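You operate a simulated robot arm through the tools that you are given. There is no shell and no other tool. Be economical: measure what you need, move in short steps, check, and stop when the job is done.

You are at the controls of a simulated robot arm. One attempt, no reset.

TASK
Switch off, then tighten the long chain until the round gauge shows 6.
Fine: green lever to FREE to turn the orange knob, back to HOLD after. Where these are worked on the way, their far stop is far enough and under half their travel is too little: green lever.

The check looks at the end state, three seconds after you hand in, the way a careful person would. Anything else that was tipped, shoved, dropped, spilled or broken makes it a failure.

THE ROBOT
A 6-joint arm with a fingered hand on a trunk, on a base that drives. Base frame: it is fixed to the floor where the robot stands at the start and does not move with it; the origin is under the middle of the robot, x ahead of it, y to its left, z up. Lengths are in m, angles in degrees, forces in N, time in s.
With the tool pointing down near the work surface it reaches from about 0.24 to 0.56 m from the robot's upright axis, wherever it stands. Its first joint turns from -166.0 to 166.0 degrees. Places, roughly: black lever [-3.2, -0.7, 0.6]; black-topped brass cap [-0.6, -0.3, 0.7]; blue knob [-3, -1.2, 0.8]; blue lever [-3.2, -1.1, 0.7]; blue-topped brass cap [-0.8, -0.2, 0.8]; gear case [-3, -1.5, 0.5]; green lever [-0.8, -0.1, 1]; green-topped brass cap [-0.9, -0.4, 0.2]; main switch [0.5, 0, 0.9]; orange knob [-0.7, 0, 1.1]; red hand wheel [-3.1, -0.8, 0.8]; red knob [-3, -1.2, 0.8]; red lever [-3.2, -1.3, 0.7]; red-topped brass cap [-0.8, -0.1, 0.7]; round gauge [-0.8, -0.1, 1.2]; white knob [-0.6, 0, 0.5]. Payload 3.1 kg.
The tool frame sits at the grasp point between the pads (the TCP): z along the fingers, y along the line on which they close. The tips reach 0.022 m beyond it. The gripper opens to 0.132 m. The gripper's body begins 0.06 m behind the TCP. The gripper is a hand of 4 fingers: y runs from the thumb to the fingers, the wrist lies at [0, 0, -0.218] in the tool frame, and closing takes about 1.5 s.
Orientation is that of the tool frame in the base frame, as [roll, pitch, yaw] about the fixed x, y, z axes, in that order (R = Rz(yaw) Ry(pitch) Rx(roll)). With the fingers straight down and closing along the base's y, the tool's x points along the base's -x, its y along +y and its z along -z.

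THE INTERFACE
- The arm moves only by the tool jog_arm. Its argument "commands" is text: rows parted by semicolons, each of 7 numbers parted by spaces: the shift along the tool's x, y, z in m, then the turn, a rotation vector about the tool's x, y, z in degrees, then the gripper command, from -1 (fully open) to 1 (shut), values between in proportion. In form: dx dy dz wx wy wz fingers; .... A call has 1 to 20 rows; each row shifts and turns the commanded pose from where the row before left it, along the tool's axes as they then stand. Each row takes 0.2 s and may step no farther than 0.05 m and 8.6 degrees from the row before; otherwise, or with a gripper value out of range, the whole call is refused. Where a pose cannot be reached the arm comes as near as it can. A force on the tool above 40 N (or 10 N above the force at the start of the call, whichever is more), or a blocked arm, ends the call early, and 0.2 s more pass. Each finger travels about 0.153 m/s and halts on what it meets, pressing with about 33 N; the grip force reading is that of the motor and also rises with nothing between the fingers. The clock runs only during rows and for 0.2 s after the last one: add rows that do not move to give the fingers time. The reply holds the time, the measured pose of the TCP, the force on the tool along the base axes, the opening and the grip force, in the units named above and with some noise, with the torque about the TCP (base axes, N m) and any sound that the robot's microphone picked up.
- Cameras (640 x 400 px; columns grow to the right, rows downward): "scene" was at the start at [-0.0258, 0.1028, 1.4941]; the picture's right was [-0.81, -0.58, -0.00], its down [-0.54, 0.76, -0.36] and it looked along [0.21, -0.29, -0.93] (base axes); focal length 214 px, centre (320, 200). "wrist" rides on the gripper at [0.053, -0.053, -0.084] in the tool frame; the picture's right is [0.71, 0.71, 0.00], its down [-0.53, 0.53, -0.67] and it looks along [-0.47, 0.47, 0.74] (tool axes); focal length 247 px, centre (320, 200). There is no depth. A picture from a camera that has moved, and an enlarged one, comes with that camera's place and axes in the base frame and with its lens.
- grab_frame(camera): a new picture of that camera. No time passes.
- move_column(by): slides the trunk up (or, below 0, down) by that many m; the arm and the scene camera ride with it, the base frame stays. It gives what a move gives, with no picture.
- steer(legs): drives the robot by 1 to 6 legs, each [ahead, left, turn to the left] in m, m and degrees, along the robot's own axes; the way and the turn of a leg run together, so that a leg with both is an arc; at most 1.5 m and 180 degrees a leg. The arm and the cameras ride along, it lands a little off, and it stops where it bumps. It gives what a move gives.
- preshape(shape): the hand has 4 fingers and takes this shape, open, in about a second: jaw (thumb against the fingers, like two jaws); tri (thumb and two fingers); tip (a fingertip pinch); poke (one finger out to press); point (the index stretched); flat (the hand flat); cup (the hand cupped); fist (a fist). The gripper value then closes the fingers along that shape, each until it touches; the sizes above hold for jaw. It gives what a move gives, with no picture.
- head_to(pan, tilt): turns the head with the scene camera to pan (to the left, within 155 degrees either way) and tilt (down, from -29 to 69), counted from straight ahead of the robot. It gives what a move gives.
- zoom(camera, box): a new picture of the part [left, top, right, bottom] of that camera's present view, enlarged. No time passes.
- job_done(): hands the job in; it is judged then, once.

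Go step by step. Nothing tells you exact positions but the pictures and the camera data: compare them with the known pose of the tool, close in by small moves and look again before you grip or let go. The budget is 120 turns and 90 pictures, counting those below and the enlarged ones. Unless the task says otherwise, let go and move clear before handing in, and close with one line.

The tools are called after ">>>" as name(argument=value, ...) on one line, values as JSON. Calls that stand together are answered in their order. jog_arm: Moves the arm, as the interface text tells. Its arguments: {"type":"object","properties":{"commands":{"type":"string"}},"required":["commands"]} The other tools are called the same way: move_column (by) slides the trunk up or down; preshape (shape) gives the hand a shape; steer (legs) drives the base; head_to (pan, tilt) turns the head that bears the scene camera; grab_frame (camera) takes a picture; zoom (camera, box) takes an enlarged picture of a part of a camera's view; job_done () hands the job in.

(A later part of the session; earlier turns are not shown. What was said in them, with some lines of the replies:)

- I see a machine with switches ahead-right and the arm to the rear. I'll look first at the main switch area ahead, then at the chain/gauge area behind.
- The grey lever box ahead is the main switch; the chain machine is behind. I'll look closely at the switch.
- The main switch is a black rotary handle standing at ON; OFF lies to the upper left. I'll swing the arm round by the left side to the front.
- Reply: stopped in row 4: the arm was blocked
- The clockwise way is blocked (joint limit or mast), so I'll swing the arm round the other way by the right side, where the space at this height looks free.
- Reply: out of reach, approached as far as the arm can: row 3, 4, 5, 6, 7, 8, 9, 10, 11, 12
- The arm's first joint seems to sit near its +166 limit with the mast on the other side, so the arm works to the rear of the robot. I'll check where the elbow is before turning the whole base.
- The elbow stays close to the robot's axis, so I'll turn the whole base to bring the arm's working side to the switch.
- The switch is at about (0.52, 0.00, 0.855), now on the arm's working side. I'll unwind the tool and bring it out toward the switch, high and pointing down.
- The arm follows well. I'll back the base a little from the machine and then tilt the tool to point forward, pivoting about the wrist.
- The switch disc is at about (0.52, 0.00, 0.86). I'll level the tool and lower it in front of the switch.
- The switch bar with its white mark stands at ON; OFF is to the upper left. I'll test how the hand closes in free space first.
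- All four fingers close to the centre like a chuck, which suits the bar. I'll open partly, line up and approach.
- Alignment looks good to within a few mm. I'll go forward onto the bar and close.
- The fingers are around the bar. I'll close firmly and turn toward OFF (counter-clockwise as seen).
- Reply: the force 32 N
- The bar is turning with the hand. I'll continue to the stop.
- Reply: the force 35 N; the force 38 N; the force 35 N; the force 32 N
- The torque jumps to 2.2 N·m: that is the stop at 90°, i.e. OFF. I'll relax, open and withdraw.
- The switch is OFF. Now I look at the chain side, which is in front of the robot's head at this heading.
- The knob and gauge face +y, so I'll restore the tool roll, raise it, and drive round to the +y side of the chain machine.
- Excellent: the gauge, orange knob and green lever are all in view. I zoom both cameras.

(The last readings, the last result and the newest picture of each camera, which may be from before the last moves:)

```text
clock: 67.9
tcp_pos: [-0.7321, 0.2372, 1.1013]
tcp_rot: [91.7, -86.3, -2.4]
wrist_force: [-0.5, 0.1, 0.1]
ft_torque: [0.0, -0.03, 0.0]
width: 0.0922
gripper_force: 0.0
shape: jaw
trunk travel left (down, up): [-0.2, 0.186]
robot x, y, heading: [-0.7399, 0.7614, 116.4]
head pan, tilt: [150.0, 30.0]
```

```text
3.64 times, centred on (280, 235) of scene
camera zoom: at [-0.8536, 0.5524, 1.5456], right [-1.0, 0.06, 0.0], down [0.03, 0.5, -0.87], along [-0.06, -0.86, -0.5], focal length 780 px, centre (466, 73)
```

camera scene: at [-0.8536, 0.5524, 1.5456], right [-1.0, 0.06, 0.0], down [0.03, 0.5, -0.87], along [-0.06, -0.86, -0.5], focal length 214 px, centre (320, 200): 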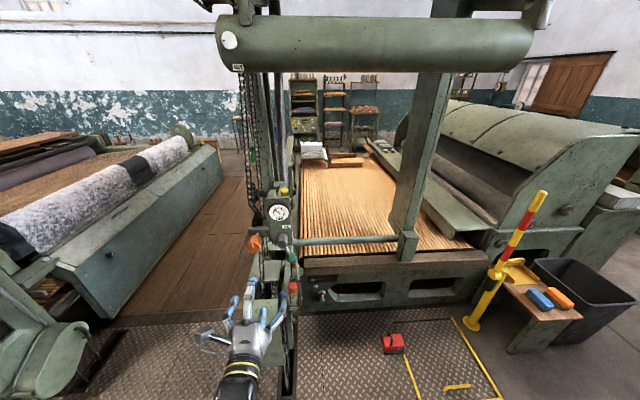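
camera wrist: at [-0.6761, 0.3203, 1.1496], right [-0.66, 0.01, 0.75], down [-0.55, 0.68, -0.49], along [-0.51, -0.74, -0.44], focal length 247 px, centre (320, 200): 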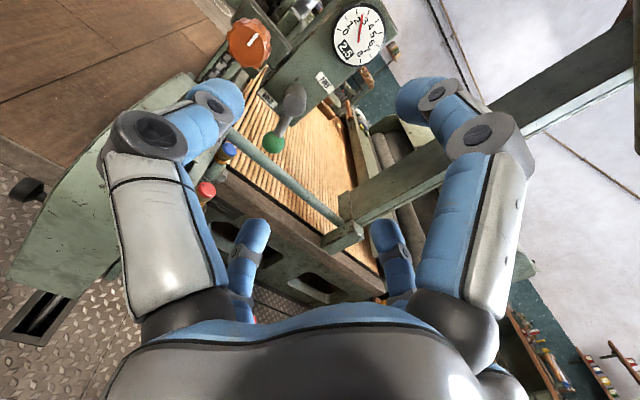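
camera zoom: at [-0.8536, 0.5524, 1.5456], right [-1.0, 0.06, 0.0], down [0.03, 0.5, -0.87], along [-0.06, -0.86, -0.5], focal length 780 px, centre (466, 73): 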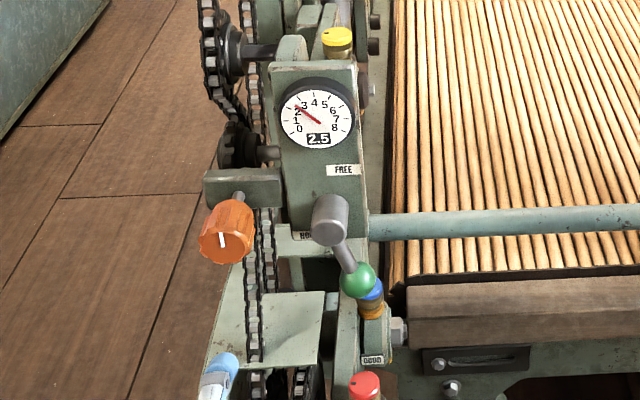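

Now I have good fixes: green ball (-0.781,-0.049,0.953), hub (-0.76,-0.05,1.02), knob face (-0.668,0.015,1.061); the gauge reads 2.5. I'll pull the hand back, roll it 45° to straddle the lever stem, and drive 0.2 m closer.

>>> jog_arm(commands="0 0.02 -0.04 0 0 8 -0.4;-0.02 0.02 -0.04 0 0 8 -0.4;-0.02 0.01 -0.03 0 0 8 -0.4;-0.02 0 0 0 0 8 -0.4;-0.03 0 0 0 0 8 -0.4;-0.02 0 0 0 0 8 -0.4")

>>> steer(legs=[[-0.179, 0.089, 0]])

>>> grab_frame(camera="wrist")

>>> grab_frame(camera="scene")

```text
clock: 69.3
tcp_pos: [-0.7418, 0.3426, 0.9987]
tcp_rot: [-90.1, -45.6, 179.3]
wrist_force: [0.3, 0.0, 0.2]
ft_torque: [-0.02, -0.01, -0.03]
width: 0.092
gripper_force: 0.1
shape: jaw
out of reach, approached as far as the arm can: row 3
trunk travel left (down, up): [-0.2, 0.186]
robot x, y, heading: [-0.7461, 0.7587, 116.2]
head pan, tilt: [150.0, 30.0]
```

```text
clock: 70.9
tcp_pos: [-0.7462, 0.1411, 0.9977]
tcp_rot: [-90.2, -45.9, 179.4]
wrist_force: [0.5, 0.2, -1.0]
ft_torque: [0.0, 0.01, -0.01]
width: 0.0921
gripper_force: 0.0
shape: jaw
trunk travel left (down, up): [-0.2, 0.186]
robot x, y, heading: [-0.7488, 0.5588, 116.4]
head pan, tilt: [150.0, 30.0]
```

```text
53 pictures are left
camera wrist: at [-0.7445, 0.224, 1.0725], right [-1.0, 0.01, 0.01], down [0.0, 0.67, -0.74], along [-0.02, -0.74, -0.67], focal length 247 px, centre (320, 200)
```

wrist: 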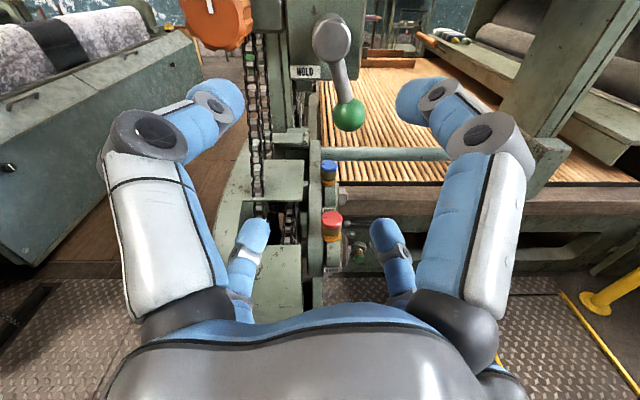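

```text
52 pictures are left
camera scene: at [-0.857, 0.3497, 1.5453], right [-1.0, 0.07, 0.0], down [0.03, 0.5, -0.87], along [-0.06, -0.86, -0.5], focal length 214 px, centre (320, 200)
```

scene: 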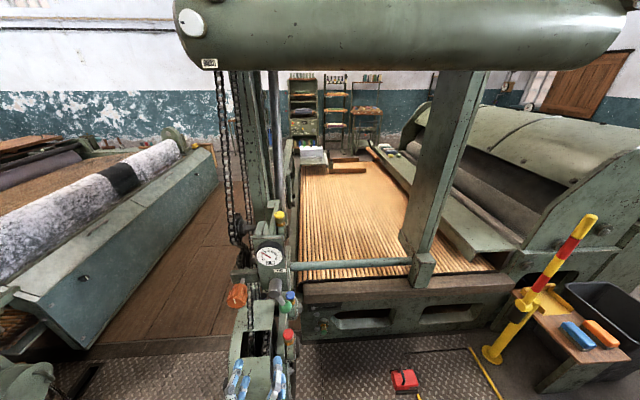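

Now the picture's right is exactly -x and the finger pairs sit diagonally. I line up with the green ball and go forward most of the way.

>>> jog_arm(commands="-0.003 0.0275 0 0 0 0 -0.4;-0.0027 0.0275 0 0 0 0 -0.4;0 0 0.04 0 0 0 -0.4;0 0 0.04 0 0 0 -0.4;0 0 0.04 0 0 0 -0.4")

>>> grab_frame(camera="wrist")

```text
clock: 72.1
tcp_pos: [-0.7826, 0.0242, 0.956]
tcp_rot: [-90.1, -45.8, 179.3]
wrist_force: [0.6, 0.4, 0.3]
ft_torque: [0.0, 0.01, -0.01]
width: 0.0921
gripper_force: 0.0
shape: jaw
trunk travel left (down, up): [-0.2, 0.186]
robot x, y, heading: [-0.7473, 0.5557, 116.4]
head pan, tilt: [150.0, 30.0]
```

```text
51 pictures are left
camera wrist: at [-0.7811, 0.107, 1.0302], right [-1.0, 0.01, 0.01], down [0.0, 0.67, -0.74], along [-0.02, -0.74, -0.67], focal length 247 px, centre (320, 200)
```

wrist: 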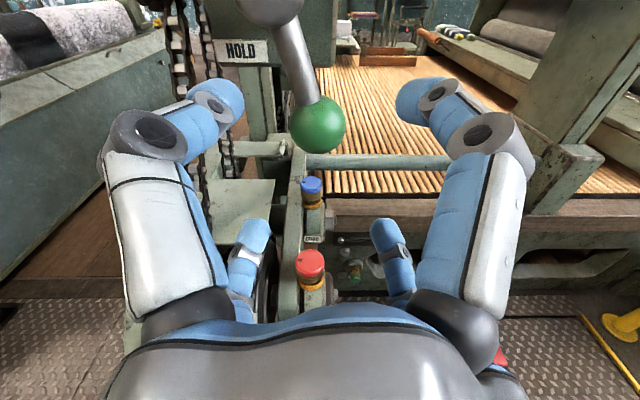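

>>> jog_arm(commands="0 0 0.035 0 0 0 -0.4;0 0 0.035 0 0 0 -0.4;0 0 0 0 0 0 0.2;0 0 0 0 0 0 0.6;0 0 0 0 0 0 1;0 0 0 0 0 0 1;0 0 0 0 0 0 1;0 0 0 0 0 0 1")

>>> grab_frame(camera="wrist")

```text
clock: 73.9
tcp_pos: [-0.7847, -0.0506, 0.9561]
tcp_rot: [-90.1, -45.9, 179.2]
wrist_force: [6.5, -27.7, 6.5]
ft_torque: [-0.02, 0.15, -0.1]
width: 0.0226
gripper_force: 33.2
shape: jaw
trunk travel left (down, up): [-0.2, 0.186]
robot x, y, heading: [-0.7442, 0.5624, 116.1]
head pan, tilt: [150.0, 30.0]
```

```text
50 pictures are left
camera wrist: at [-0.7829, 0.0344, 1.0304], right [-1.0, 0.01, 0.02], down [0.0, 0.67, -0.74], along [-0.02, -0.74, -0.67], focal length 247 px, centre (320, 200)
```

wrist: 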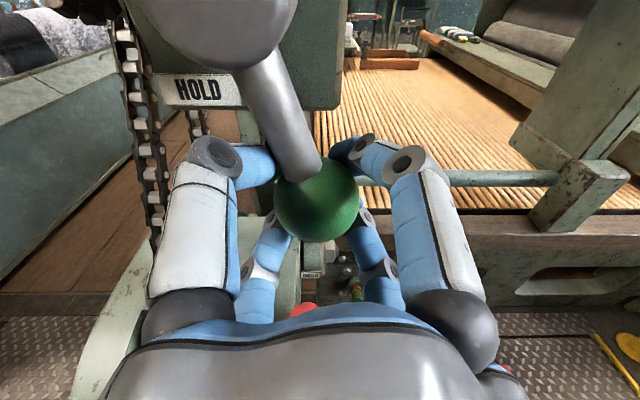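

The ball is caged in the fingers. I'll swing the lever along its arc about the hub toward -x and up.

>>> jog_arm(commands="0.0077 0.0031 0 0 0 -7 1;0.0077 0.0031 0 0 0 -7 1;0.0077 0.0031 0 0 0 -7 1;0.0077 0.0031 0 0 0 -7 1")

>>> grab_frame(camera="wrist")

```text
clock: 74.9
tcp_pos: [-0.8125, -0.0489, 0.973]
tcp_rot: [-91.0, -73.9, -179.8]
wrist_force: [1.7, -28.3, 4.8]
ft_torque: [-0.03, -0.34, -0.09]
width: 0.0223
gripper_force: 32.8
shape: jaw
trunk travel left (down, up): [-0.2, 0.186]
robot x, y, heading: [-0.7443, 0.5632, 116.4]
head pan, tilt: [150.0, 30.0]
```

```text
49 pictures are left
camera wrist: at [-0.7754, 0.0333, 1.0383], right [-0.87, 0.01, 0.48], down [-0.35, 0.68, -0.65], along [-0.33, -0.74, -0.59], focal length 247 px, centre (320, 200)
```

wrist: 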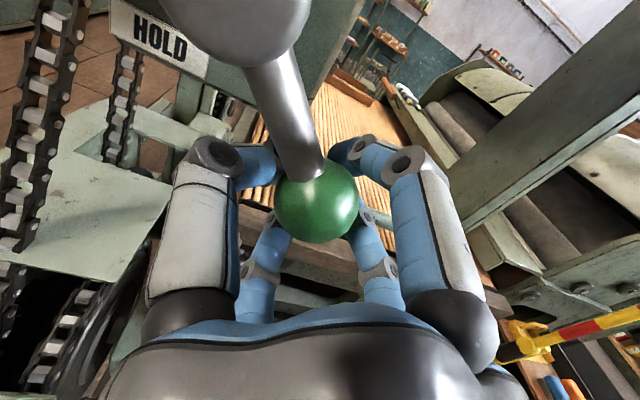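

The lever follows well; I continue.

>>> jog_arm(commands="0.0077 0.0031 0 0 0 -7 1;0.0077 0.0031 0 0 0 -7 1;0.0077 0.0031 0 0 0 -7 1;0.0077 0.0031 0 0 0 -7 1;0.0077 0.0031 0 0 0 -7 1")

>>> grab_frame(camera="wrist")

```text
clock: 76.1
tcp_pos: [-0.8311, -0.0516, 1.0083]
tcp_rot: [91.3, -71.2, -2.5]
wrist_force: [-13.0, -30.9, -0.6]
ft_torque: [0.03, -0.38, -0.18]
width: 0.0211
gripper_force: 33.1
shape: jaw
trunk travel left (down, up): [-0.2, 0.186]
robot x, y, heading: [-0.7451, 0.5606, 116.4]
head pan, tilt: [150.0, 30.0]
```

```text
48 pictures are left
camera wrist: at [-0.7629, 0.0308, 1.0407], right [-0.44, 0.0, 0.9], down [-0.66, 0.68, -0.32], along [-0.61, -0.73, -0.3], focal length 247 px, centre (320, 200)
```

wrist: 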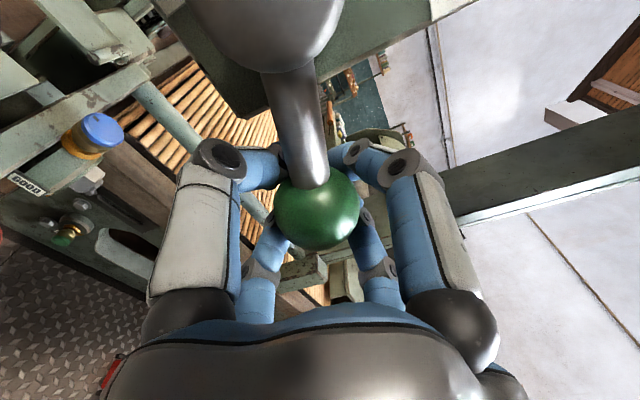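

>>> jog_arm(commands="0.0077 0.0031 0 0 0 -7 1;0.0077 0.0031 0 0 0 -7 1;0.0077 0.0031 0 0 0 -7 1")

>>> grab_frame(camera="wrist")

>>> zoom(camera="scene", box=[220, 200, 320, 320])

```text
clock: 76.9
tcp_pos: [-0.8327, -0.0518, 1.0351]
tcp_rot: [90.4, -50.3, -1.2]
wrist_force: [-24.9, -35.1, 3.7]
ft_torque: [-0.03, -0.17, -0.22]
width: 0.0199
gripper_force: 32.6
shape: jaw
trunk travel left (down, up): [-0.2, 0.186]
robot x, y, heading: [-0.7495, 0.5647, 116.3]
head pan, tilt: [150.0, 30.0]
```

```text
47 pictures are left
camera wrist: at [-0.7568, 0.03, 1.0415], right [-0.09, 0.0, 1.0], down [-0.73, 0.68, -0.07], along [-0.68, -0.73, -0.07], focal length 247 px, centre (320, 200)
```

wrist: 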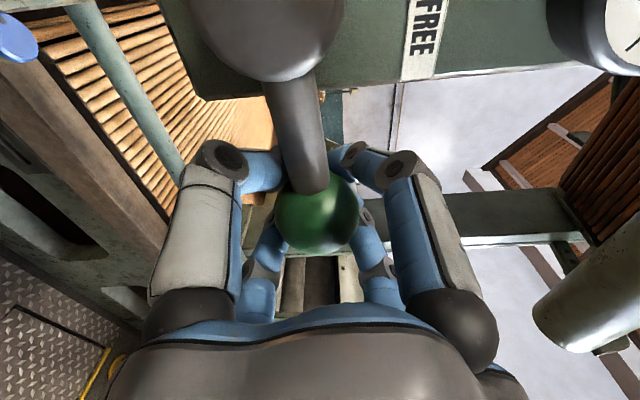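

```text
3.33 times, centred on (270, 260) of scene
camera zoom: at [-0.8629, 0.3434, 1.544], right [-1.0, 0.07, 0.0], down [0.04, 0.5, -0.86], along [-0.06, -0.86, -0.51], focal length 715 px, centre (487, 0)
```

zoom: 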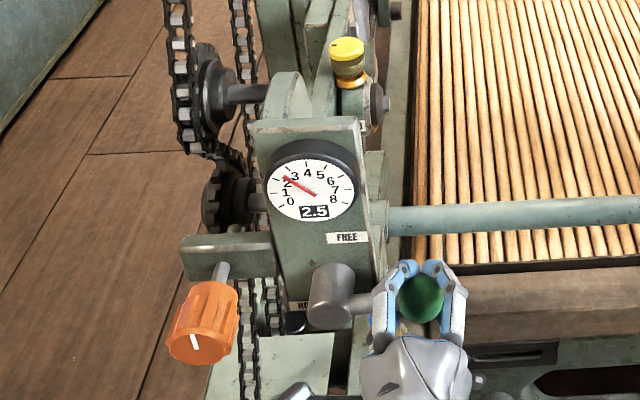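

>>> jog_arm(commands="0.007 0.005 0 0 0 -7 1;0.0077 0.0031 0 0 0 -7 1;0 0 0 0 0 0 1")

>>> grab_frame(camera="wrist")

```text
clock: 77.6
tcp_pos: [-0.828, -0.0554, 1.0385]
tcp_rot: [92.1, -37.3, -2.5]
wrist_force: [-14.5, -42.2, -13.7]
ft_torque: [-0.14, -0.21, 0.07]
width: 0.0176
gripper_force: 33.2
shape: jaw
trunk travel left (down, up): [-0.2, 0.186]
robot x, y, heading: [-0.7472, 0.5599, 116.2]
head pan, tilt: [150.0, 30.0]
stopped in row 3: the force on the tool passed its limit at 54 N (the readings are from after the stop); the commanded pose is now the measured one
```

```text
45 pictures are left
camera wrist: at [-0.7517, 0.0269, 1.0296], right [0.13, -0.03, 0.99], down [-0.72, 0.68, 0.12], along [-0.68, -0.73, 0.07], focal length 247 px, centre (320, 200)
```

wrist: 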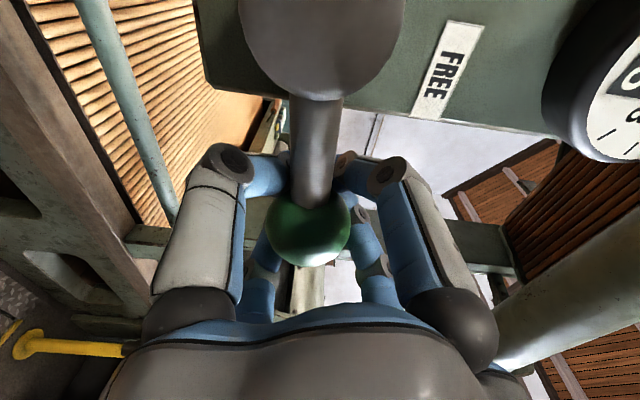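

The lever lags the hand and the force rose: that's the far stop (FREE). I relax, open and withdraw.

>>> jog_arm(commands="0 0 0 0 0 5 1;0 0 0 0 0 0 -0.4;0 0 0 0 0 0 -0.6;0 0 0 0 0 0 -0.6;0 0 0 0 0 0 -0.6;0 0 0 0 0 0 -0.6;0 0 -0.03 0 0 0 -0.6;0 0 -0.04 0 0 0 -0.6;0 0 -0.04 0 0 0 -0.6")

>>> grab_frame(camera="wrist")

>>> zoom(camera="scene", box=[220, 200, 320, 320])

```text
clock: 79.6
tcp_pos: [-0.8178, 0.0668, 1.0445]
tcp_rot: [91.6, -42.1, -1.6]
wrist_force: [0.4, 0.5, 0.7]
ft_torque: [0.02, 0.02, 0.02]
width: 0.1053
gripper_force: 0.0
shape: jaw
trunk travel left (down, up): [-0.2, 0.186]
robot x, y, heading: [-0.7456, 0.5582, 116.3]
head pan, tilt: [150.0, 30.0]
```

```text
44 pictures are left
camera wrist: at [-0.7422, 0.1482, 1.0411], right [0.05, -0.02, 1.0], down [-0.74, 0.67, 0.05], along [-0.67, -0.74, 0.02], focal length 247 px, centre (320, 200)
```

wrist: 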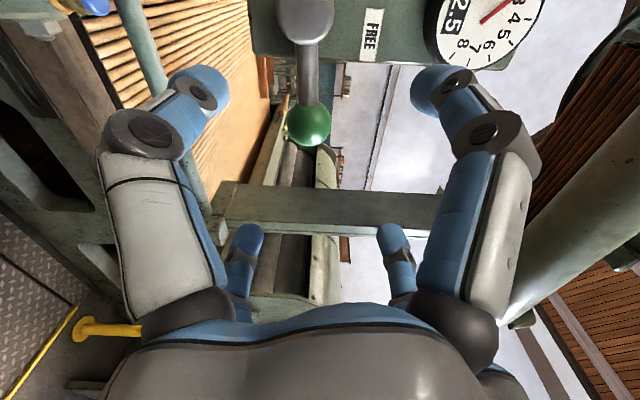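

```text
3.33 times, centred on (270, 260) of scene
camera zoom: at [-0.8568, 0.3519, 1.5457], right [-1.0, 0.07, 0.0], down [0.03, 0.5, -0.87], along [-0.06, -0.86, -0.5], focal length 715 px, centre (487, 0)
```

zoom: 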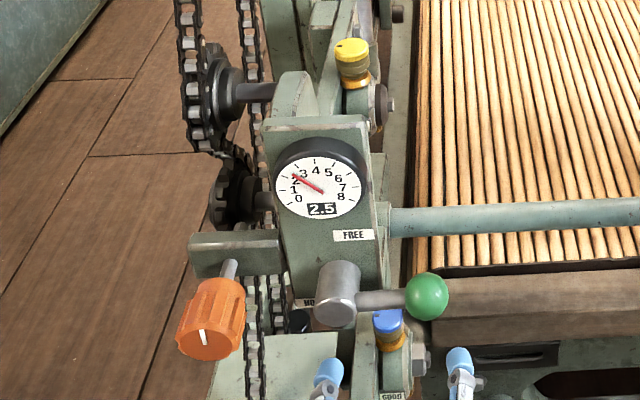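

The lever is at FREE and the gauge still shows 2.5. Next I line up with the orange knob.

>>> jog_arm(commands="0 0 -0.015 0 0 0 -0.6;0.0295 -0.0236 0 0 0 0 -0.6;0.0295 -0.0236 0 0 0 0 -0.6;0.0295 -0.0236 0 0 0 0 -0.6;0.0295 -0.0236 0 0 0 0 -0.6;0 0 0 0 0 0 -0.6")

>>> grab_frame(camera="wrist")

```text
clock: 81.0
tcp_pos: [-0.708, 0.0705, 1.0589]
tcp_rot: [91.3, -42.2, -1.7]
wrist_force: [0.2, 0.3, -0.8]
ft_torque: [-0.02, 0.03, -0.02]
width: 0.1054
gripper_force: 0.1
shape: jaw
out of reach, approached as far as the arm can: row 5
trunk travel left (down, up): [-0.2, 0.186]
robot x, y, heading: [-0.7489, 0.5614, 116.0]
head pan, tilt: [150.0, 30.0]
```

```text
42 pictures are left
camera wrist: at [-0.6315, 0.1532, 1.0549], right [0.05, -0.02, 1.0], down [-0.73, 0.68, 0.05], along [-0.68, -0.73, 0.02], focal length 247 px, centre (320, 200)
```

wrist: 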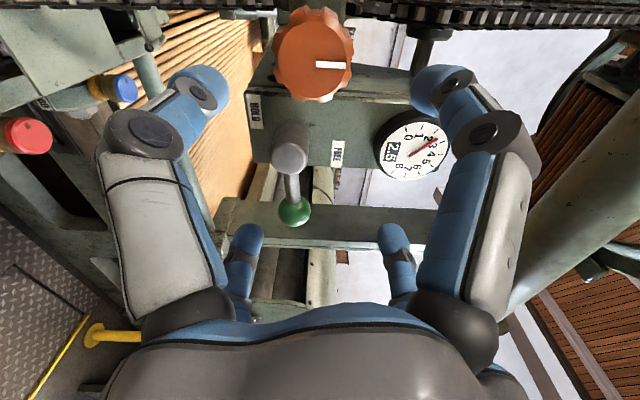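

The first joint is at its limit there, so I shift the base 0.1 m in +x.

>>> steer(legs=[[-0.044, -0.09, 0]])

>>> jog_arm(commands="-0.0194 0.0222 0 0 0 0 -0.6;-0.0194 0.0222 0 0 0 0 -0.6;0 0 0 0 0 0 -0.6")

>>> grab_frame(camera="wrist")

```text
clock: 82.1
tcp_pos: [-0.6088, 0.0697, 1.0573]
tcp_rot: [91.3, -42.1, -2.0]
wrist_force: [0.5, 0.3, 0.4]
ft_torque: [0.01, 0.01, -0.03]
width: 0.1052
gripper_force: 0.0
shape: jaw
trunk travel left (down, up): [-0.2, 0.186]
robot x, y, heading: [-0.6444, 0.5622, 116.1]
head pan, tilt: [150.0, 30.0]
```

```text
clock: 82.9
tcp_pos: [-0.6678, 0.0716, 1.0636]
tcp_rot: [91.3, -42.1, -1.8]
wrist_force: [-0.1, 0.0, -1.2]
ft_torque: [0.03, 0.0, 0.0]
width: 0.1052
gripper_force: 0.1
shape: jaw
trunk travel left (down, up): [-0.2, 0.186]
robot x, y, heading: [-0.6459, 0.5602, 115.9]
head pan, tilt: [150.0, 30.0]
```

```text
41 pictures are left
camera wrist: at [-0.5913, 0.1527, 1.0601], right [0.05, -0.02, 1.0], down [-0.73, 0.68, 0.05], along [-0.68, -0.73, 0.02], focal length 247 px, centre (320, 200)
```

wrist: 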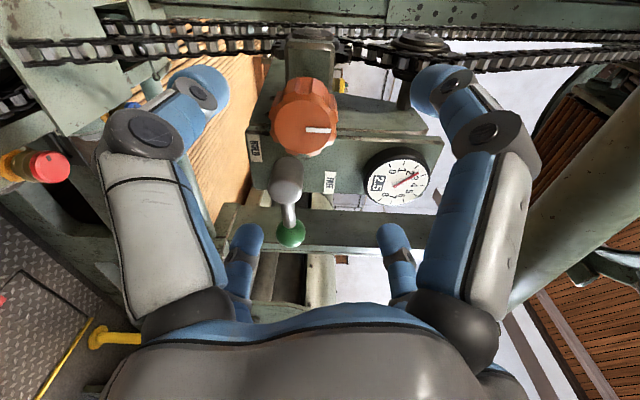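

>>> jog_arm(commands="-0.0007 -0.0078 0 0 0 0 -0.6;0 0 0.025 0 0 0 -0.6;0 0 0.025 0 0 0 -0.6")

>>> grab_frame(camera="wrist")

```text
clock: 83.7
tcp_pos: [-0.6641, 0.0184, 1.0569]
tcp_rot: [91.3, -42.1, -1.9]
wrist_force: [0.1, 0.4, 0.1]
ft_torque: [-0.01, 0.0, 0.02]
width: 0.1055
gripper_force: 0.1
shape: jaw
trunk travel left (down, up): [-0.2, 0.186]
robot x, y, heading: [-0.6469, 0.5587, 116.3]
head pan, tilt: [150.0, 30.0]
```

```text
40 pictures are left
camera wrist: at [-0.5876, 0.1008, 1.0538], right [0.05, -0.02, 1.0], down [-0.73, 0.68, 0.05], along [-0.68, -0.73, 0.02], focal length 247 px, centre (320, 200)
```

wrist: 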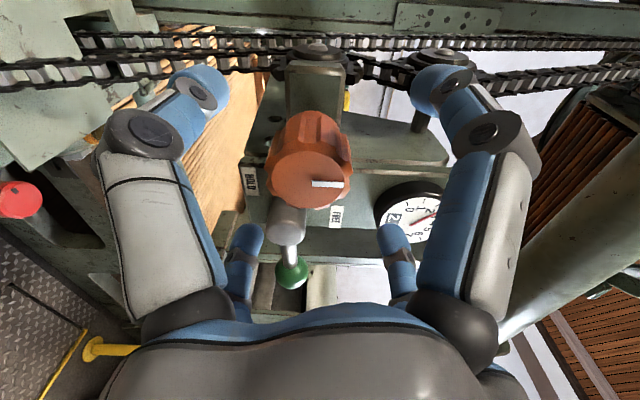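

>>> jog_arm(commands="-0.0028 -0.0028 0.012 0 0 0 -0.6;0 0 0.012 0 0 0 -0.6;0 0 0 0 0 0 0;0 0 0 0 0 0 0.5;0 0 0 0 0 0 1;0 0 0 0 0 0 1;0 0 0 0 0 0 1")

>>> grab_frame(camera="wrist")

>>> zoom(camera="scene", box=[220, 180, 340, 320])

```text
clock: 85.3
tcp_pos: [-0.6638, -0.0044, 1.0527]
tcp_rot: [91.3, -42.1, -2.0]
wrist_force: [0.3, -3.3, -1.0]
ft_torque: [0.01, -0.02, 0.01]
width: 0.0391
gripper_force: 32.9
shape: jaw
trunk travel left (down, up): [-0.2, 0.186]
robot x, y, heading: [-0.6495, 0.555, 116.1]
head pan, tilt: [150.0, 30.0]
```

```text
39 pictures are left
camera wrist: at [-0.5878, 0.0785, 1.0498], right [0.05, -0.02, 1.0], down [-0.73, 0.68, 0.05], along [-0.68, -0.73, 0.02], focal length 247 px, centre (320, 200)
```

wrist: 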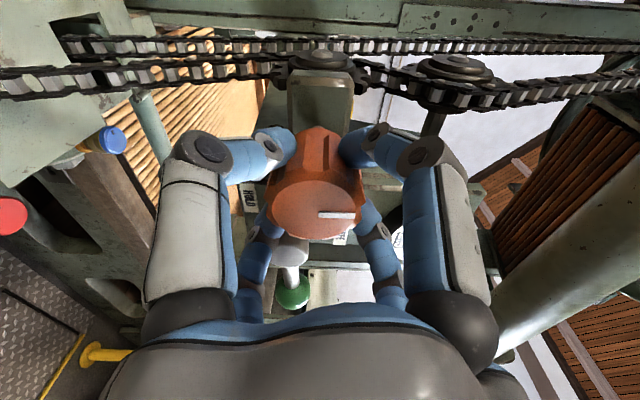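

```text
2.86 times, centred on (280, 250) of scene
camera zoom: at [-0.7571, 0.35, 1.5455], right [-1.0, 0.07, 0.0], down [0.03, 0.5, -0.87], along [-0.06, -0.86, -0.5], focal length 613 px, centre (434, 57)
```

zoom: 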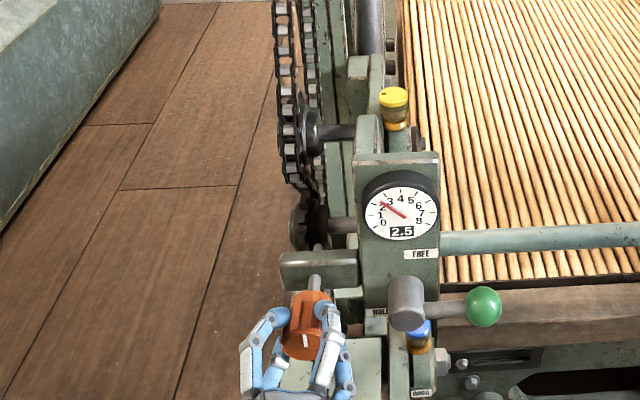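

A good, balanced grip with the gauge in view. I'll turn clockwise about 48° and read the gauge.

>>> jog_arm(commands="0 0 0 0 0 6 1;0 0 0 0 0 6 1;0 0 0 0 0 6 1;0 0 0 0 0 6 1;0 0 0 0 0 6 1;0 0 0 0 0 6 1;0 0 0 0 0 6 1;0 0 0 0 0 6 1")

>>> zoom(camera="scene", box=[220, 180, 340, 320])

```text
clock: 87.1
tcp_pos: [-0.667, -0.0022, 1.0562]
tcp_rot: [-157.6, -89.2, -113.3]
wrist_force: [-7.8, -9.3, 12.4]
ft_torque: [-0.08, 0.12, 0.06]
width: 0.0387
gripper_force: 33.2
shape: jaw
trunk travel left (down, up): [-0.2, 0.186]
robot x, y, heading: [-0.6457, 0.5589, 115.8]
head pan, tilt: [150.0, 30.0]
```

```text
2.86 times, centred on (280, 250) of scene
camera zoom: at [-0.7592, 0.3504, 1.5454], right [-1.0, 0.07, 0.0], down [0.04, 0.5, -0.87], along [-0.06, -0.86, -0.5], focal length 613 px, centre (434, 57)
```

zoom: 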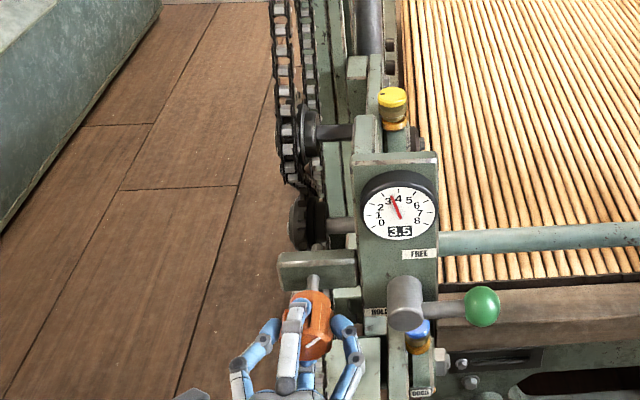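

Clockwise tightens: 48° gave +1.0 (now 3.5). I continue another 48°.

>>> jog_arm(commands="0 0 0 0 0 6 1;0 0 0 0 0 6 1;0 0 0 0 0 6 1;0 0 0 0 0 6 1;0 0 0 0 0 6 1;0 0 0 0 0 6 1;0 0 0 0 0 6 1;0 0 0 0 0 6 1")

>>> zoom(camera="scene", box=[220, 180, 340, 320])

```text
clock: 88.9
tcp_pos: [-0.67, -0.0027, 1.0553]
tcp_rot: [-91.0, -41.5, 179.5]
wrist_force: [-24.0, -16.3, 17.1]
ft_torque: [-0.3, 0.09, -0.13]
width: 0.038
gripper_force: 33.3
shape: jaw
trunk travel left (down, up): [-0.2, 0.186]
robot x, y, heading: [-0.6477, 0.5584, 115.8]
head pan, tilt: [150.0, 30.0]
```

```text
2.86 times, centred on (280, 250) of scene
camera zoom: at [-0.7633, 0.3499, 1.545], right [-1.0, 0.07, 0.0], down [0.04, 0.5, -0.87], along [-0.06, -0.86, -0.5], focal length 613 px, centre (434, 57)
```

zoom: 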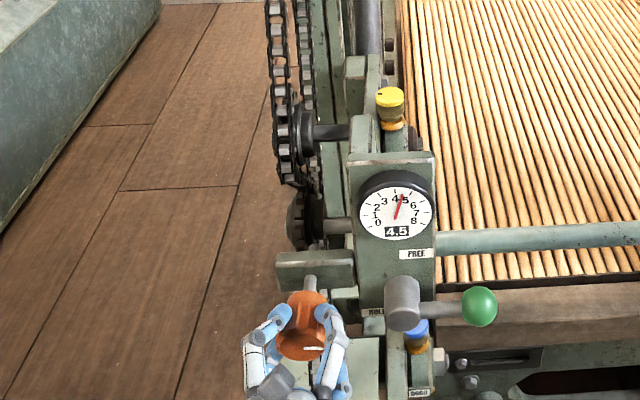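

>>> jog_arm(commands="0.0035 0.0007 0 0 0 0 1;0 0 0 0 0 6 1;0 0 0 0 0 6 1;0 0 0 0 0 6 1;0 0 0 0 0 6 1;0 0 0 0 0 6 1;0 0 0 0 0 6 1;0 0 0 0 0 6 1;0 0 0 0 0 6 1")

>>> zoom(camera="scene", box=[220, 180, 340, 320])

```text
clock: 90.7
tcp_pos: [-0.6701, -0.0027, 1.0535]
tcp_rot: [-91.6, -4.6, 176.3]
wrist_force: [-27.5, -0.6, -0.5]
ft_torque: [-0.19, 0.08, -0.01]
width: 0.0386
gripper_force: 33.0
shape: jaw
out of reach, approached as far as the arm can: row 7, 8
trunk travel left (down, up): [-0.2, 0.186]
robot x, y, heading: [-0.6454, 0.5598, 115.9]
head pan, tilt: [150.0, 30.0]
stopped in row 8: the force on the tool passed its limit at 63 N (the readings are from after the stop); the commanded pose is now the measured one
```

```text
2.86 times, centred on (280, 250) of scene
camera zoom: at [-0.762, 0.3509, 1.5452], right [-1.0, 0.07, 0.0], down [0.04, 0.5, -0.87], along [-0.06, -0.86, -0.5], focal length 613 px, centre (434, 57)
```

zoom: 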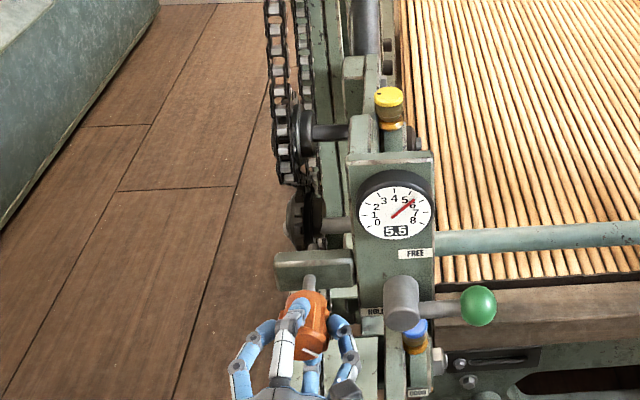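

The wrist roll is at its limit; the gauge is near 5.5. I'll release, back off, unroll and look at the gauge.

>>> jog_arm(commands="0 0 0 0 0 0 0.3;0 0 0 0 0 0 -0.6;0 0 0 0 0 0 -0.6;0 0 0 0 0 0 -0.6;0 0 -0.03 0 0 0 -0.6;0 0 -0.03 0 0 -8 -0.6;0 0 0 0 0 -8 -0.6;0 0 0 0 0 -8 -0.6;0 0 0 0 0 -8 -0.6;0 0 0 0 0 -8 -0.6;0 0 0 0 0 -8 -0.6;0 0 0 0 0 -8 -0.6;0 0 0 0 0 0 -0.6")

>>> grab_frame(camera="wrist")

>>> zoom(camera="scene", box=[275, 205, 325, 240])

```text
clock: 93.5
tcp_pos: [-0.6604, 0.0559, 1.0552]
tcp_rot: [-93.1, -61.0, 179.6]
wrist_force: [-0.2, -0.1, -0.1]
ft_torque: [0.02, -0.03, -0.02]
width: 0.1051
gripper_force: 0.1
shape: jaw
trunk travel left (down, up): [-0.2, 0.186]
robot x, y, heading: [-0.6466, 0.5613, 116.1]
head pan, tilt: [150.0, 30.0]
```

```text
34 pictures are left
camera wrist: at [-0.6359, 0.1364, 1.1286], right [-0.96, 0.04, 0.28], down [-0.17, 0.7, -0.7], along [-0.22, -0.72, -0.66], focal length 247 px, centre (320, 200)
```

wrist: 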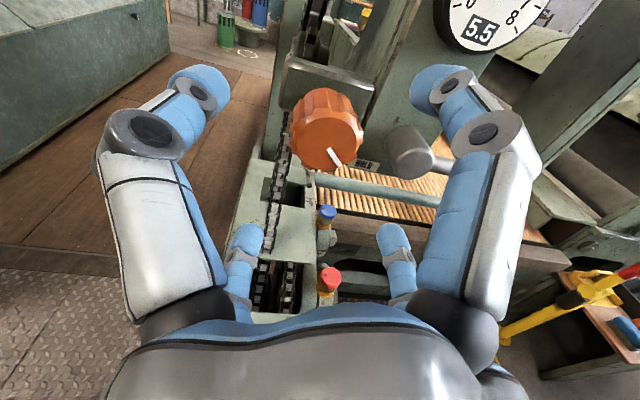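

```text
11.43 times, centred on (300, 222) of scene
camera zoom: at [-0.7582, 0.3511, 1.5456], right [-1.0, 0.07, 0.0], down [0.04, 0.5, -0.87], along [-0.06, -0.86, -0.5], focal length 2451 px, centre (549, -57)
```

zoom: 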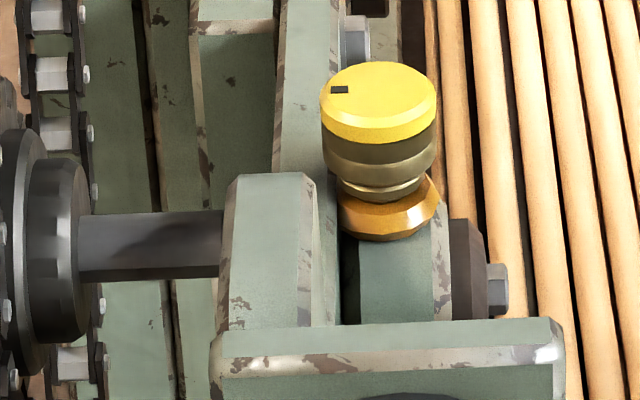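

The gauge holds 5.5 after release. I regrip at the known centre and turn about 18° more, then read.

>>> jog_arm(commands="0.0041 0.0053 0.029 0 0 0 -0.6;0 0 0.029 0 0 0 -0.6;0 0 0 0 0 0 0;0 0 0 0 0 0 0.5;0 0 0 0 0 0 1;0 0 0 0 0 0 1;0 0 0 0 0 0 1;0 0 0 0 0 6 1;0 0 0 0 0 6 1;0 0 0 0 0 6 1;0 0 0 0 0 0 1")

>>> zoom(camera="scene", box=[260, 225, 340, 290])

```text
clock: 95.9
tcp_pos: [-0.6703, -0.0015, 1.0547]
tcp_rot: [-92.2, -42.8, 178.3]
wrist_force: [-4.2, -0.3, -3.7]
ft_torque: [0.15, -0.02, 0.14]
width: 0.0395
gripper_force: 32.7
shape: jaw
trunk travel left (down, up): [-0.2, 0.186]
robot x, y, heading: [-0.6472, 0.558, 115.8]
head pan, tilt: [150.0, 30.0]
```

```text
6.15 times, centred on (300, 258) of scene
camera zoom: at [-0.7591, 0.3504, 1.5454], right [-1.0, 0.07, 0.0], down [0.04, 0.5, -0.87], along [-0.06, -0.86, -0.5], focal length 1320 px, centre (443, -154)
```

zoom: 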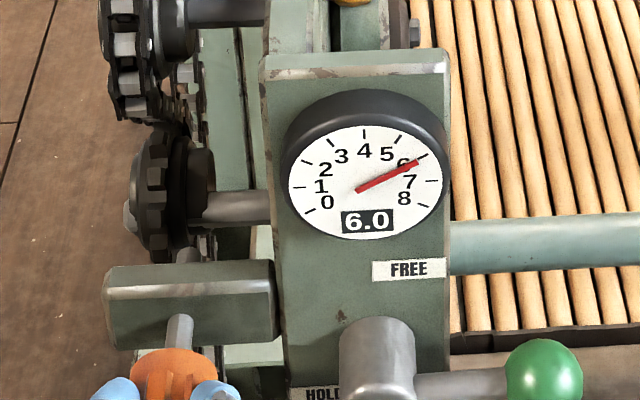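

The gauge shows 6.0. I release, back off and verify it stays.

>>> jog_arm(commands="0 0 0 0 0 0 0.3;0 0 0 0 0 0 -0.6;0 0 0 0 0 0 -0.6;0 0 0 0 0 0 -0.6;0 0 -0.03 0 0 0 -0.6;0 0 -0.03 0 0 0 -0.6;0 0 -0.01 0 0 0 -0.6;0 0 0 0 0 0 -0.6")

>>> zoom(camera="scene", box=[260, 225, 340, 290])

>>> grab_frame(camera="wrist")

```text
clock: 97.7
tcp_pos: [-0.6645, 0.0694, 1.0557]
tcp_rot: [-92.0, -43.0, 178.3]
wrist_force: [0.0, 0.8, 0.5]
ft_torque: [0.0, -0.02, 0.01]
width: 0.1052
gripper_force: 0.1
shape: jaw
trunk travel left (down, up): [-0.2, 0.186]
robot x, y, heading: [-0.6473, 0.5567, 116.2]
head pan, tilt: [150.0, 30.0]
```

```text
6.15 times, centred on (300, 258) of scene
camera zoom: at [-0.7582, 0.3511, 1.5456], right [-1.0, 0.07, 0.0], down [0.04, 0.5, -0.87], along [-0.06, -0.86, -0.5], focal length 1320 px, centre (443, -154)
```

zoom: 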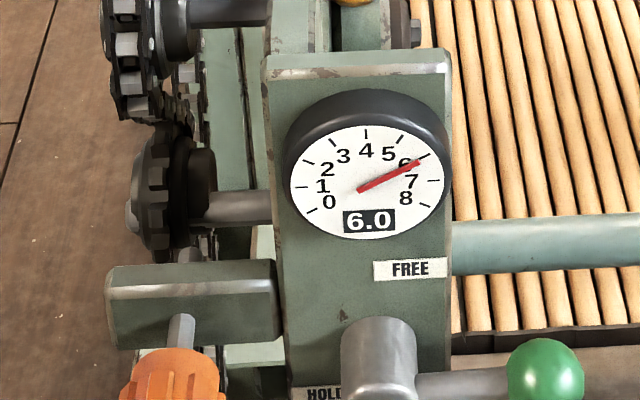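

```text
30 pictures are left
camera wrist: at [-0.6629, 0.1506, 1.1322], right [-1.0, 0.06, -0.04], down [0.06, 0.68, -0.73], along [-0.02, -0.73, -0.69], focal length 247 px, centre (320, 200)
```

wrist: 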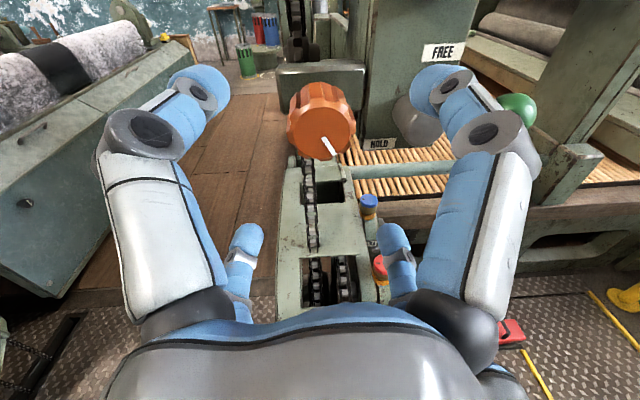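

It stays at 6.0. I shift the base back, unroll the hand 88°, and line up on the green ball to return the lever to HOLD.

>>> jog_arm(commands="0 0 -0.02 0 0 -8 -0.6;0 0 0 0 0 -8 -0.6;0 0 0 0 0 -8 -0.6;0 0 0 0 0 -8 -0.6;0 0 0 0 0 -8 -0.6;0 0 0 0 0 -8 -0.6;0 0 0 0 0 -8 -0.6;0 0 0 0 0 -8 -0.6;0 0 0 0 0 -8 -0.6;0 0 0 0 0 -8 -0.6;0 0 0 0 0 -8 -0.6")

>>> steer(legs=[[0.044, 0.09, 0]])

```text
clock: 100.1
tcp_pos: [-0.6633, 0.0898, 1.0579]
tcp_rot: [92.3, -49.0, -4.9]
wrist_force: [1.2, 0.4, 0.2]
ft_torque: [0.0, -0.01, -0.01]
width: 0.1054
gripper_force: 0.0
shape: jaw
trunk travel left (down, up): [-0.2, 0.186]
robot x, y, heading: [-0.6476, 0.5563, 115.7]
head pan, tilt: [150.0, 30.0]
```

```text
clock: 101.2
tcp_pos: [-0.7658, 0.0898, 1.059]
tcp_rot: [92.4, -49.1, -4.8]
wrist_force: [-0.1, 0.6, -0.1]
ft_torque: [0.01, 0.01, 0.04]
width: 0.1054
gripper_force: 0.1
shape: jaw
trunk travel left (down, up): [-0.2, 0.186]
robot x, y, heading: [-0.746, 0.5575, 115.8]
head pan, tilt: [150.0, 30.0]
```

>>> jog_arm(commands="-0.0289 0.0165 0.02 0 0 0 -0.6;-0.0289 0.0165 0.02 0 0 0 -0.6;0 0 0.02 0 0 0 -0.6;0 0 0 0 0 0 -0.6")

>>> grab_frame(camera="wrist")

```text
clock: 102.2
tcp_pos: [-0.831, 0.0321, 1.0352]
tcp_rot: [92.3, -48.9, -4.9]
wrist_force: [-0.4, -0.5, 0.1]
ft_torque: [0.01, 0.01, -0.04]
width: 0.1053
gripper_force: 0.0
shape: jaw
trunk travel left (down, up): [-0.2, 0.186]
robot x, y, heading: [-0.748, 0.5636, 115.8]
head pan, tilt: [150.0, 30.0]
```

```text
29 pictures are left
camera wrist: at [-0.7529, 0.1112, 1.0415], right [-0.07, -0.02, 1.0], down [-0.7, 0.71, -0.03], along [-0.71, -0.7, -0.07], focal length 247 px, centre (320, 200)
```

wrist: 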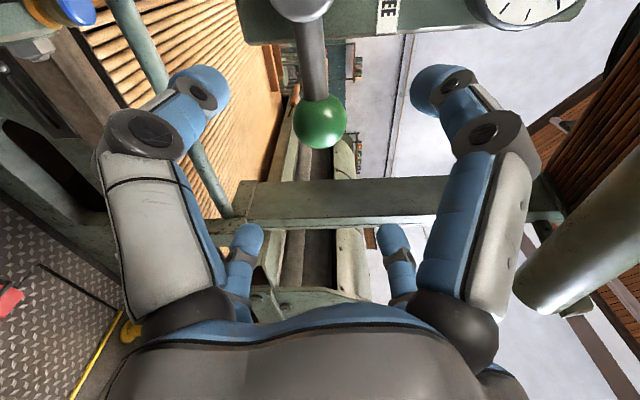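

>>> jog_arm(commands="0 0 0.04 0 0 0 -0.6;0 0 0.039 0 0 0 -0.6;0 0 0 0 0 0 0;0 0 0 0 0 0 0.5;0 0 0 0 0 0 1;0 0 0 0 0 0 1;0 0 0 0 0 0 1;0 0 0 0 0 0 1")

>>> grab_frame(camera="wrist")

```text
clock: 104.2
tcp_pos: [-0.8326, -0.0552, 1.0335]
tcp_rot: [92.1, -48.9, -4.8]
wrist_force: [-1.5, -31.9, 0.5]
ft_torque: [-0.03, 0.0, -0.03]
width: 0.0144
gripper_force: 33.5
shape: jaw
trunk travel left (down, up): [-0.2, 0.186]
robot x, y, heading: [-0.746, 0.5589, 116.0]
head pan, tilt: [150.0, 30.0]
stopped in row 8: the force on the tool passed its limit at 40 N (the readings are from after the stop); the commanded pose is now the measured one
```

```text
28 pictures are left
camera wrist: at [-0.7554, 0.0242, 1.039], right [-0.07, -0.02, 1.0], down [-0.71, 0.71, -0.04], along [-0.71, -0.71, -0.06], focal length 247 px, centre (320, 200)
```

wrist: 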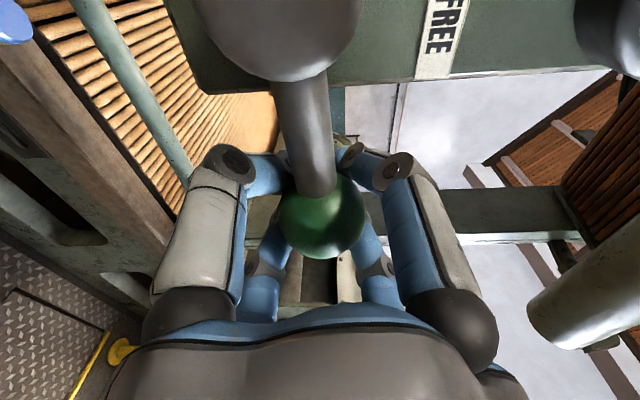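

The ball is caged again. I loosen the squeeze slightly and swing the lever back clockwise toward HOLD.

>>> jog_arm(commands="0 0 0 0 0 0 0.55;-0.0076 -0.0054 0 0 0 7 0.55;-0.0076 -0.0054 0 0 0 7 0.55;-0.0076 -0.0054 0 0 0 7 0.55;-0.0076 -0.0054 0 0 0 7 0.55;-0.0076 -0.0054 0 0 0 7 0.55")

>>> grab_frame(camera="wrist")

```text
clock: 105.6
tcp_pos: [-0.8263, -0.0487, 0.99]
tcp_rot: [102.3, -84.1, -15.5]
wrist_force: [3.1, -1.6, 2.3]
ft_torque: [0.03, 0.08, 0.03]
width: 0.0302
gripper_force: 0.1
shape: jaw
trunk travel left (down, up): [-0.2, 0.186]
robot x, y, heading: [-0.7518, 0.5608, 115.9]
head pan, tilt: [150.0, 30.0]
```

```text
27 pictures are left
camera wrist: at [-0.7647, 0.0304, 1.0375], right [-0.63, 0.02, 0.78], down [-0.54, 0.71, -0.45], along [-0.56, -0.7, -0.44], focal length 247 px, centre (320, 200)
```

wrist: 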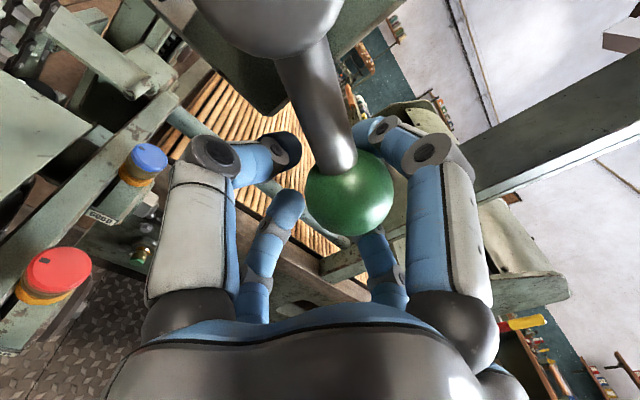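

>>> jog_arm(commands="-0.0076 -0.0054 0 0 0 7 0.7;-0.0076 -0.0054 0 0 0 7 0.7;-0.0076 -0.0054 0 0 0 7 0.7;-0.0076 -0.0054 0 0 0 7 0.7;-0.0076 -0.0054 0 0 0 7 0.7;-0.0076 -0.0054 0 0 0 7 0.7")

>>> grab_frame(camera="wrist")

```text
clock: 107.0
tcp_pos: [-0.7886, -0.0492, 0.9531]
tcp_rot: [-92.3, -53.7, 178.6]
wrist_force: [1.5, -2.8, 3.5]
ft_torque: [0.05, 0.05, 0.05]
width: 0.0204
gripper_force: 0.1
shape: jaw
trunk travel left (down, up): [-0.2, 0.186]
robot x, y, heading: [-0.7499, 0.559, 116.1]
head pan, tilt: [150.0, 30.0]
```

```text
26 pictures are left
camera wrist: at [-0.7725, 0.0316, 1.0268], right [-0.99, 0.05, 0.15], down [-0.08, 0.69, -0.72], along [-0.14, -0.72, -0.68], focal length 247 px, centre (320, 200)
```

wrist: 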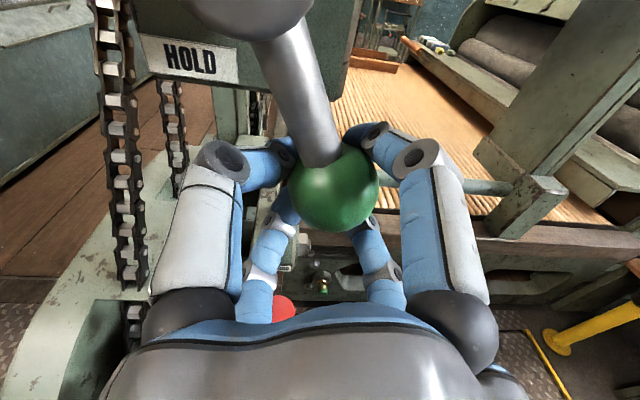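

Almost at HOLD; I push on to the stop with small steps.

>>> jog_arm(commands="-0.0076 -0.0054 0 0 0 6 0.7;-0.006 -0.0043 0 0 0 5 0.7;-0.004 -0.003 0 0 0 0 0.7;-0.004 -0.003 0 0 0 0 0.7;0 0 0 0 0 0 0.7")

>>> grab_frame(camera="wrist")

```text
clock: 108.2
tcp_pos: [-0.7656, -0.0497, 0.9459]
tcp_rot: [-91.9, -42.8, 178.0]
wrist_force: [-14.0, -2.8, 1.5]
ft_torque: [0.05, -0.31, -0.02]
width: 0.0212
gripper_force: 0.0
shape: jaw
trunk travel left (down, up): [-0.2, 0.186]
robot x, y, heading: [-0.7452, 0.558, 115.7]
head pan, tilt: [150.0, 30.0]
```

```text
25 pictures are left
camera wrist: at [-0.7645, 0.0321, 1.0214], right [-1.0, 0.06, -0.04], down [0.07, 0.68, -0.73], along [-0.02, -0.73, -0.69], focal length 247 px, centre (320, 200)
```

wrist: 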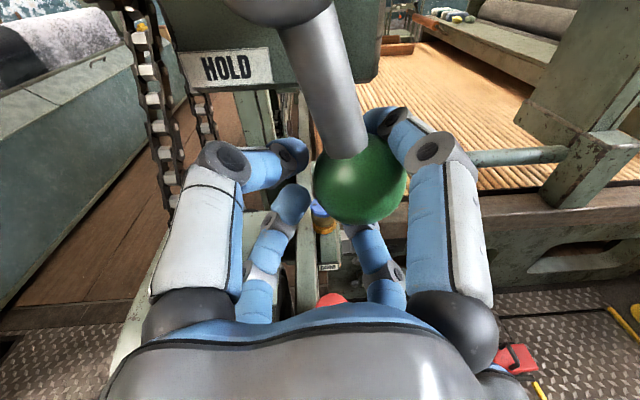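

The lever meets its stop at the original HOLD position (ball at about -0.784, 0.955). I release, withdraw and check everything.

>>> jog_arm(commands="0.004 0.004 0 0 0 0 0.3;0.003 0.003 0 0 0 0 -0.3;0 0 0 0 0 0 -0.6;0 0 0 0 0 0 -0.6;0 0 0 0 0 0 -0.6;0 0 -0.03 0 0 0 -0.6;0 0 -0.04 0 0 0 -0.6;0 0 -0.04 0 0 0 -0.6;0 0 -0.04 0 0 0 -0.6;0 0 0 0 0 0 -0.6")

>>> zoom(camera="scene", box=[210, 180, 330, 310])

>>> grab_frame(camera="wrist")

```text
clock: 110.4
tcp_pos: [-0.765, 0.1031, 0.9509]
tcp_rot: [-91.9, -43.0, 178.1]
wrist_force: [1.1, -0.2, 0.5]
ft_torque: [-0.03, 0.01, 0.0]
width: 0.1053
gripper_force: 0.0
shape: jaw
trunk travel left (down, up): [-0.2, 0.186]
robot x, y, heading: [-0.7441, 0.5602, 115.9]
head pan, tilt: [150.0, 30.0]
```

```text
3.08 times, centred on (270, 245) of scene
camera zoom: at [-0.8586, 0.3511, 1.5455], right [-1.0, 0.07, 0.0], down [0.04, 0.5, -0.87], along [-0.06, -0.86, -0.5], focal length 660 px, centre (474, 62)
```

zoom: 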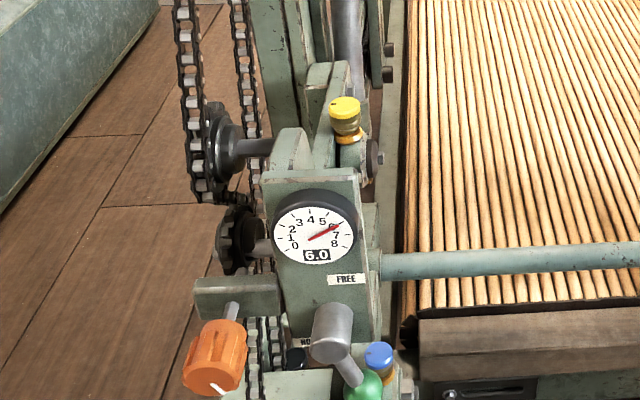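

```text
23 pictures are left
camera wrist: at [-0.7645, 0.1846, 1.027], right [-1.0, 0.06, -0.04], down [0.06, 0.68, -0.73], along [-0.02, -0.73, -0.68], focal length 247 px, centre (320, 200)
```

wrist: 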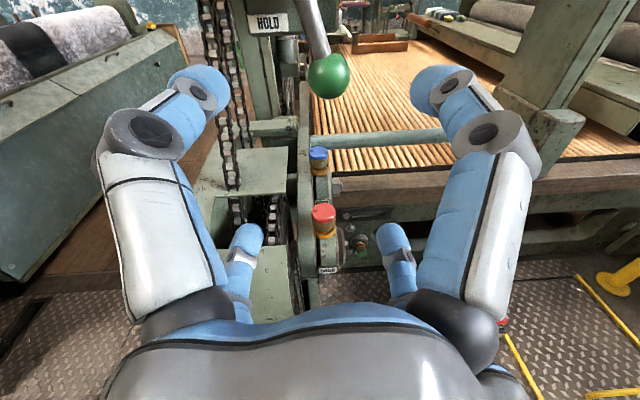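

Main switch is at OFF, gauge reads 6.0, green lever is back at HOLD, and the hand is open and clear. Handing in.

>>> job_done()

```text
The job is handed in.
```

The main switch is off, the chain is tightened to 6.0 on the round gauge with the green lever back at HOLD, and the job is handed in.
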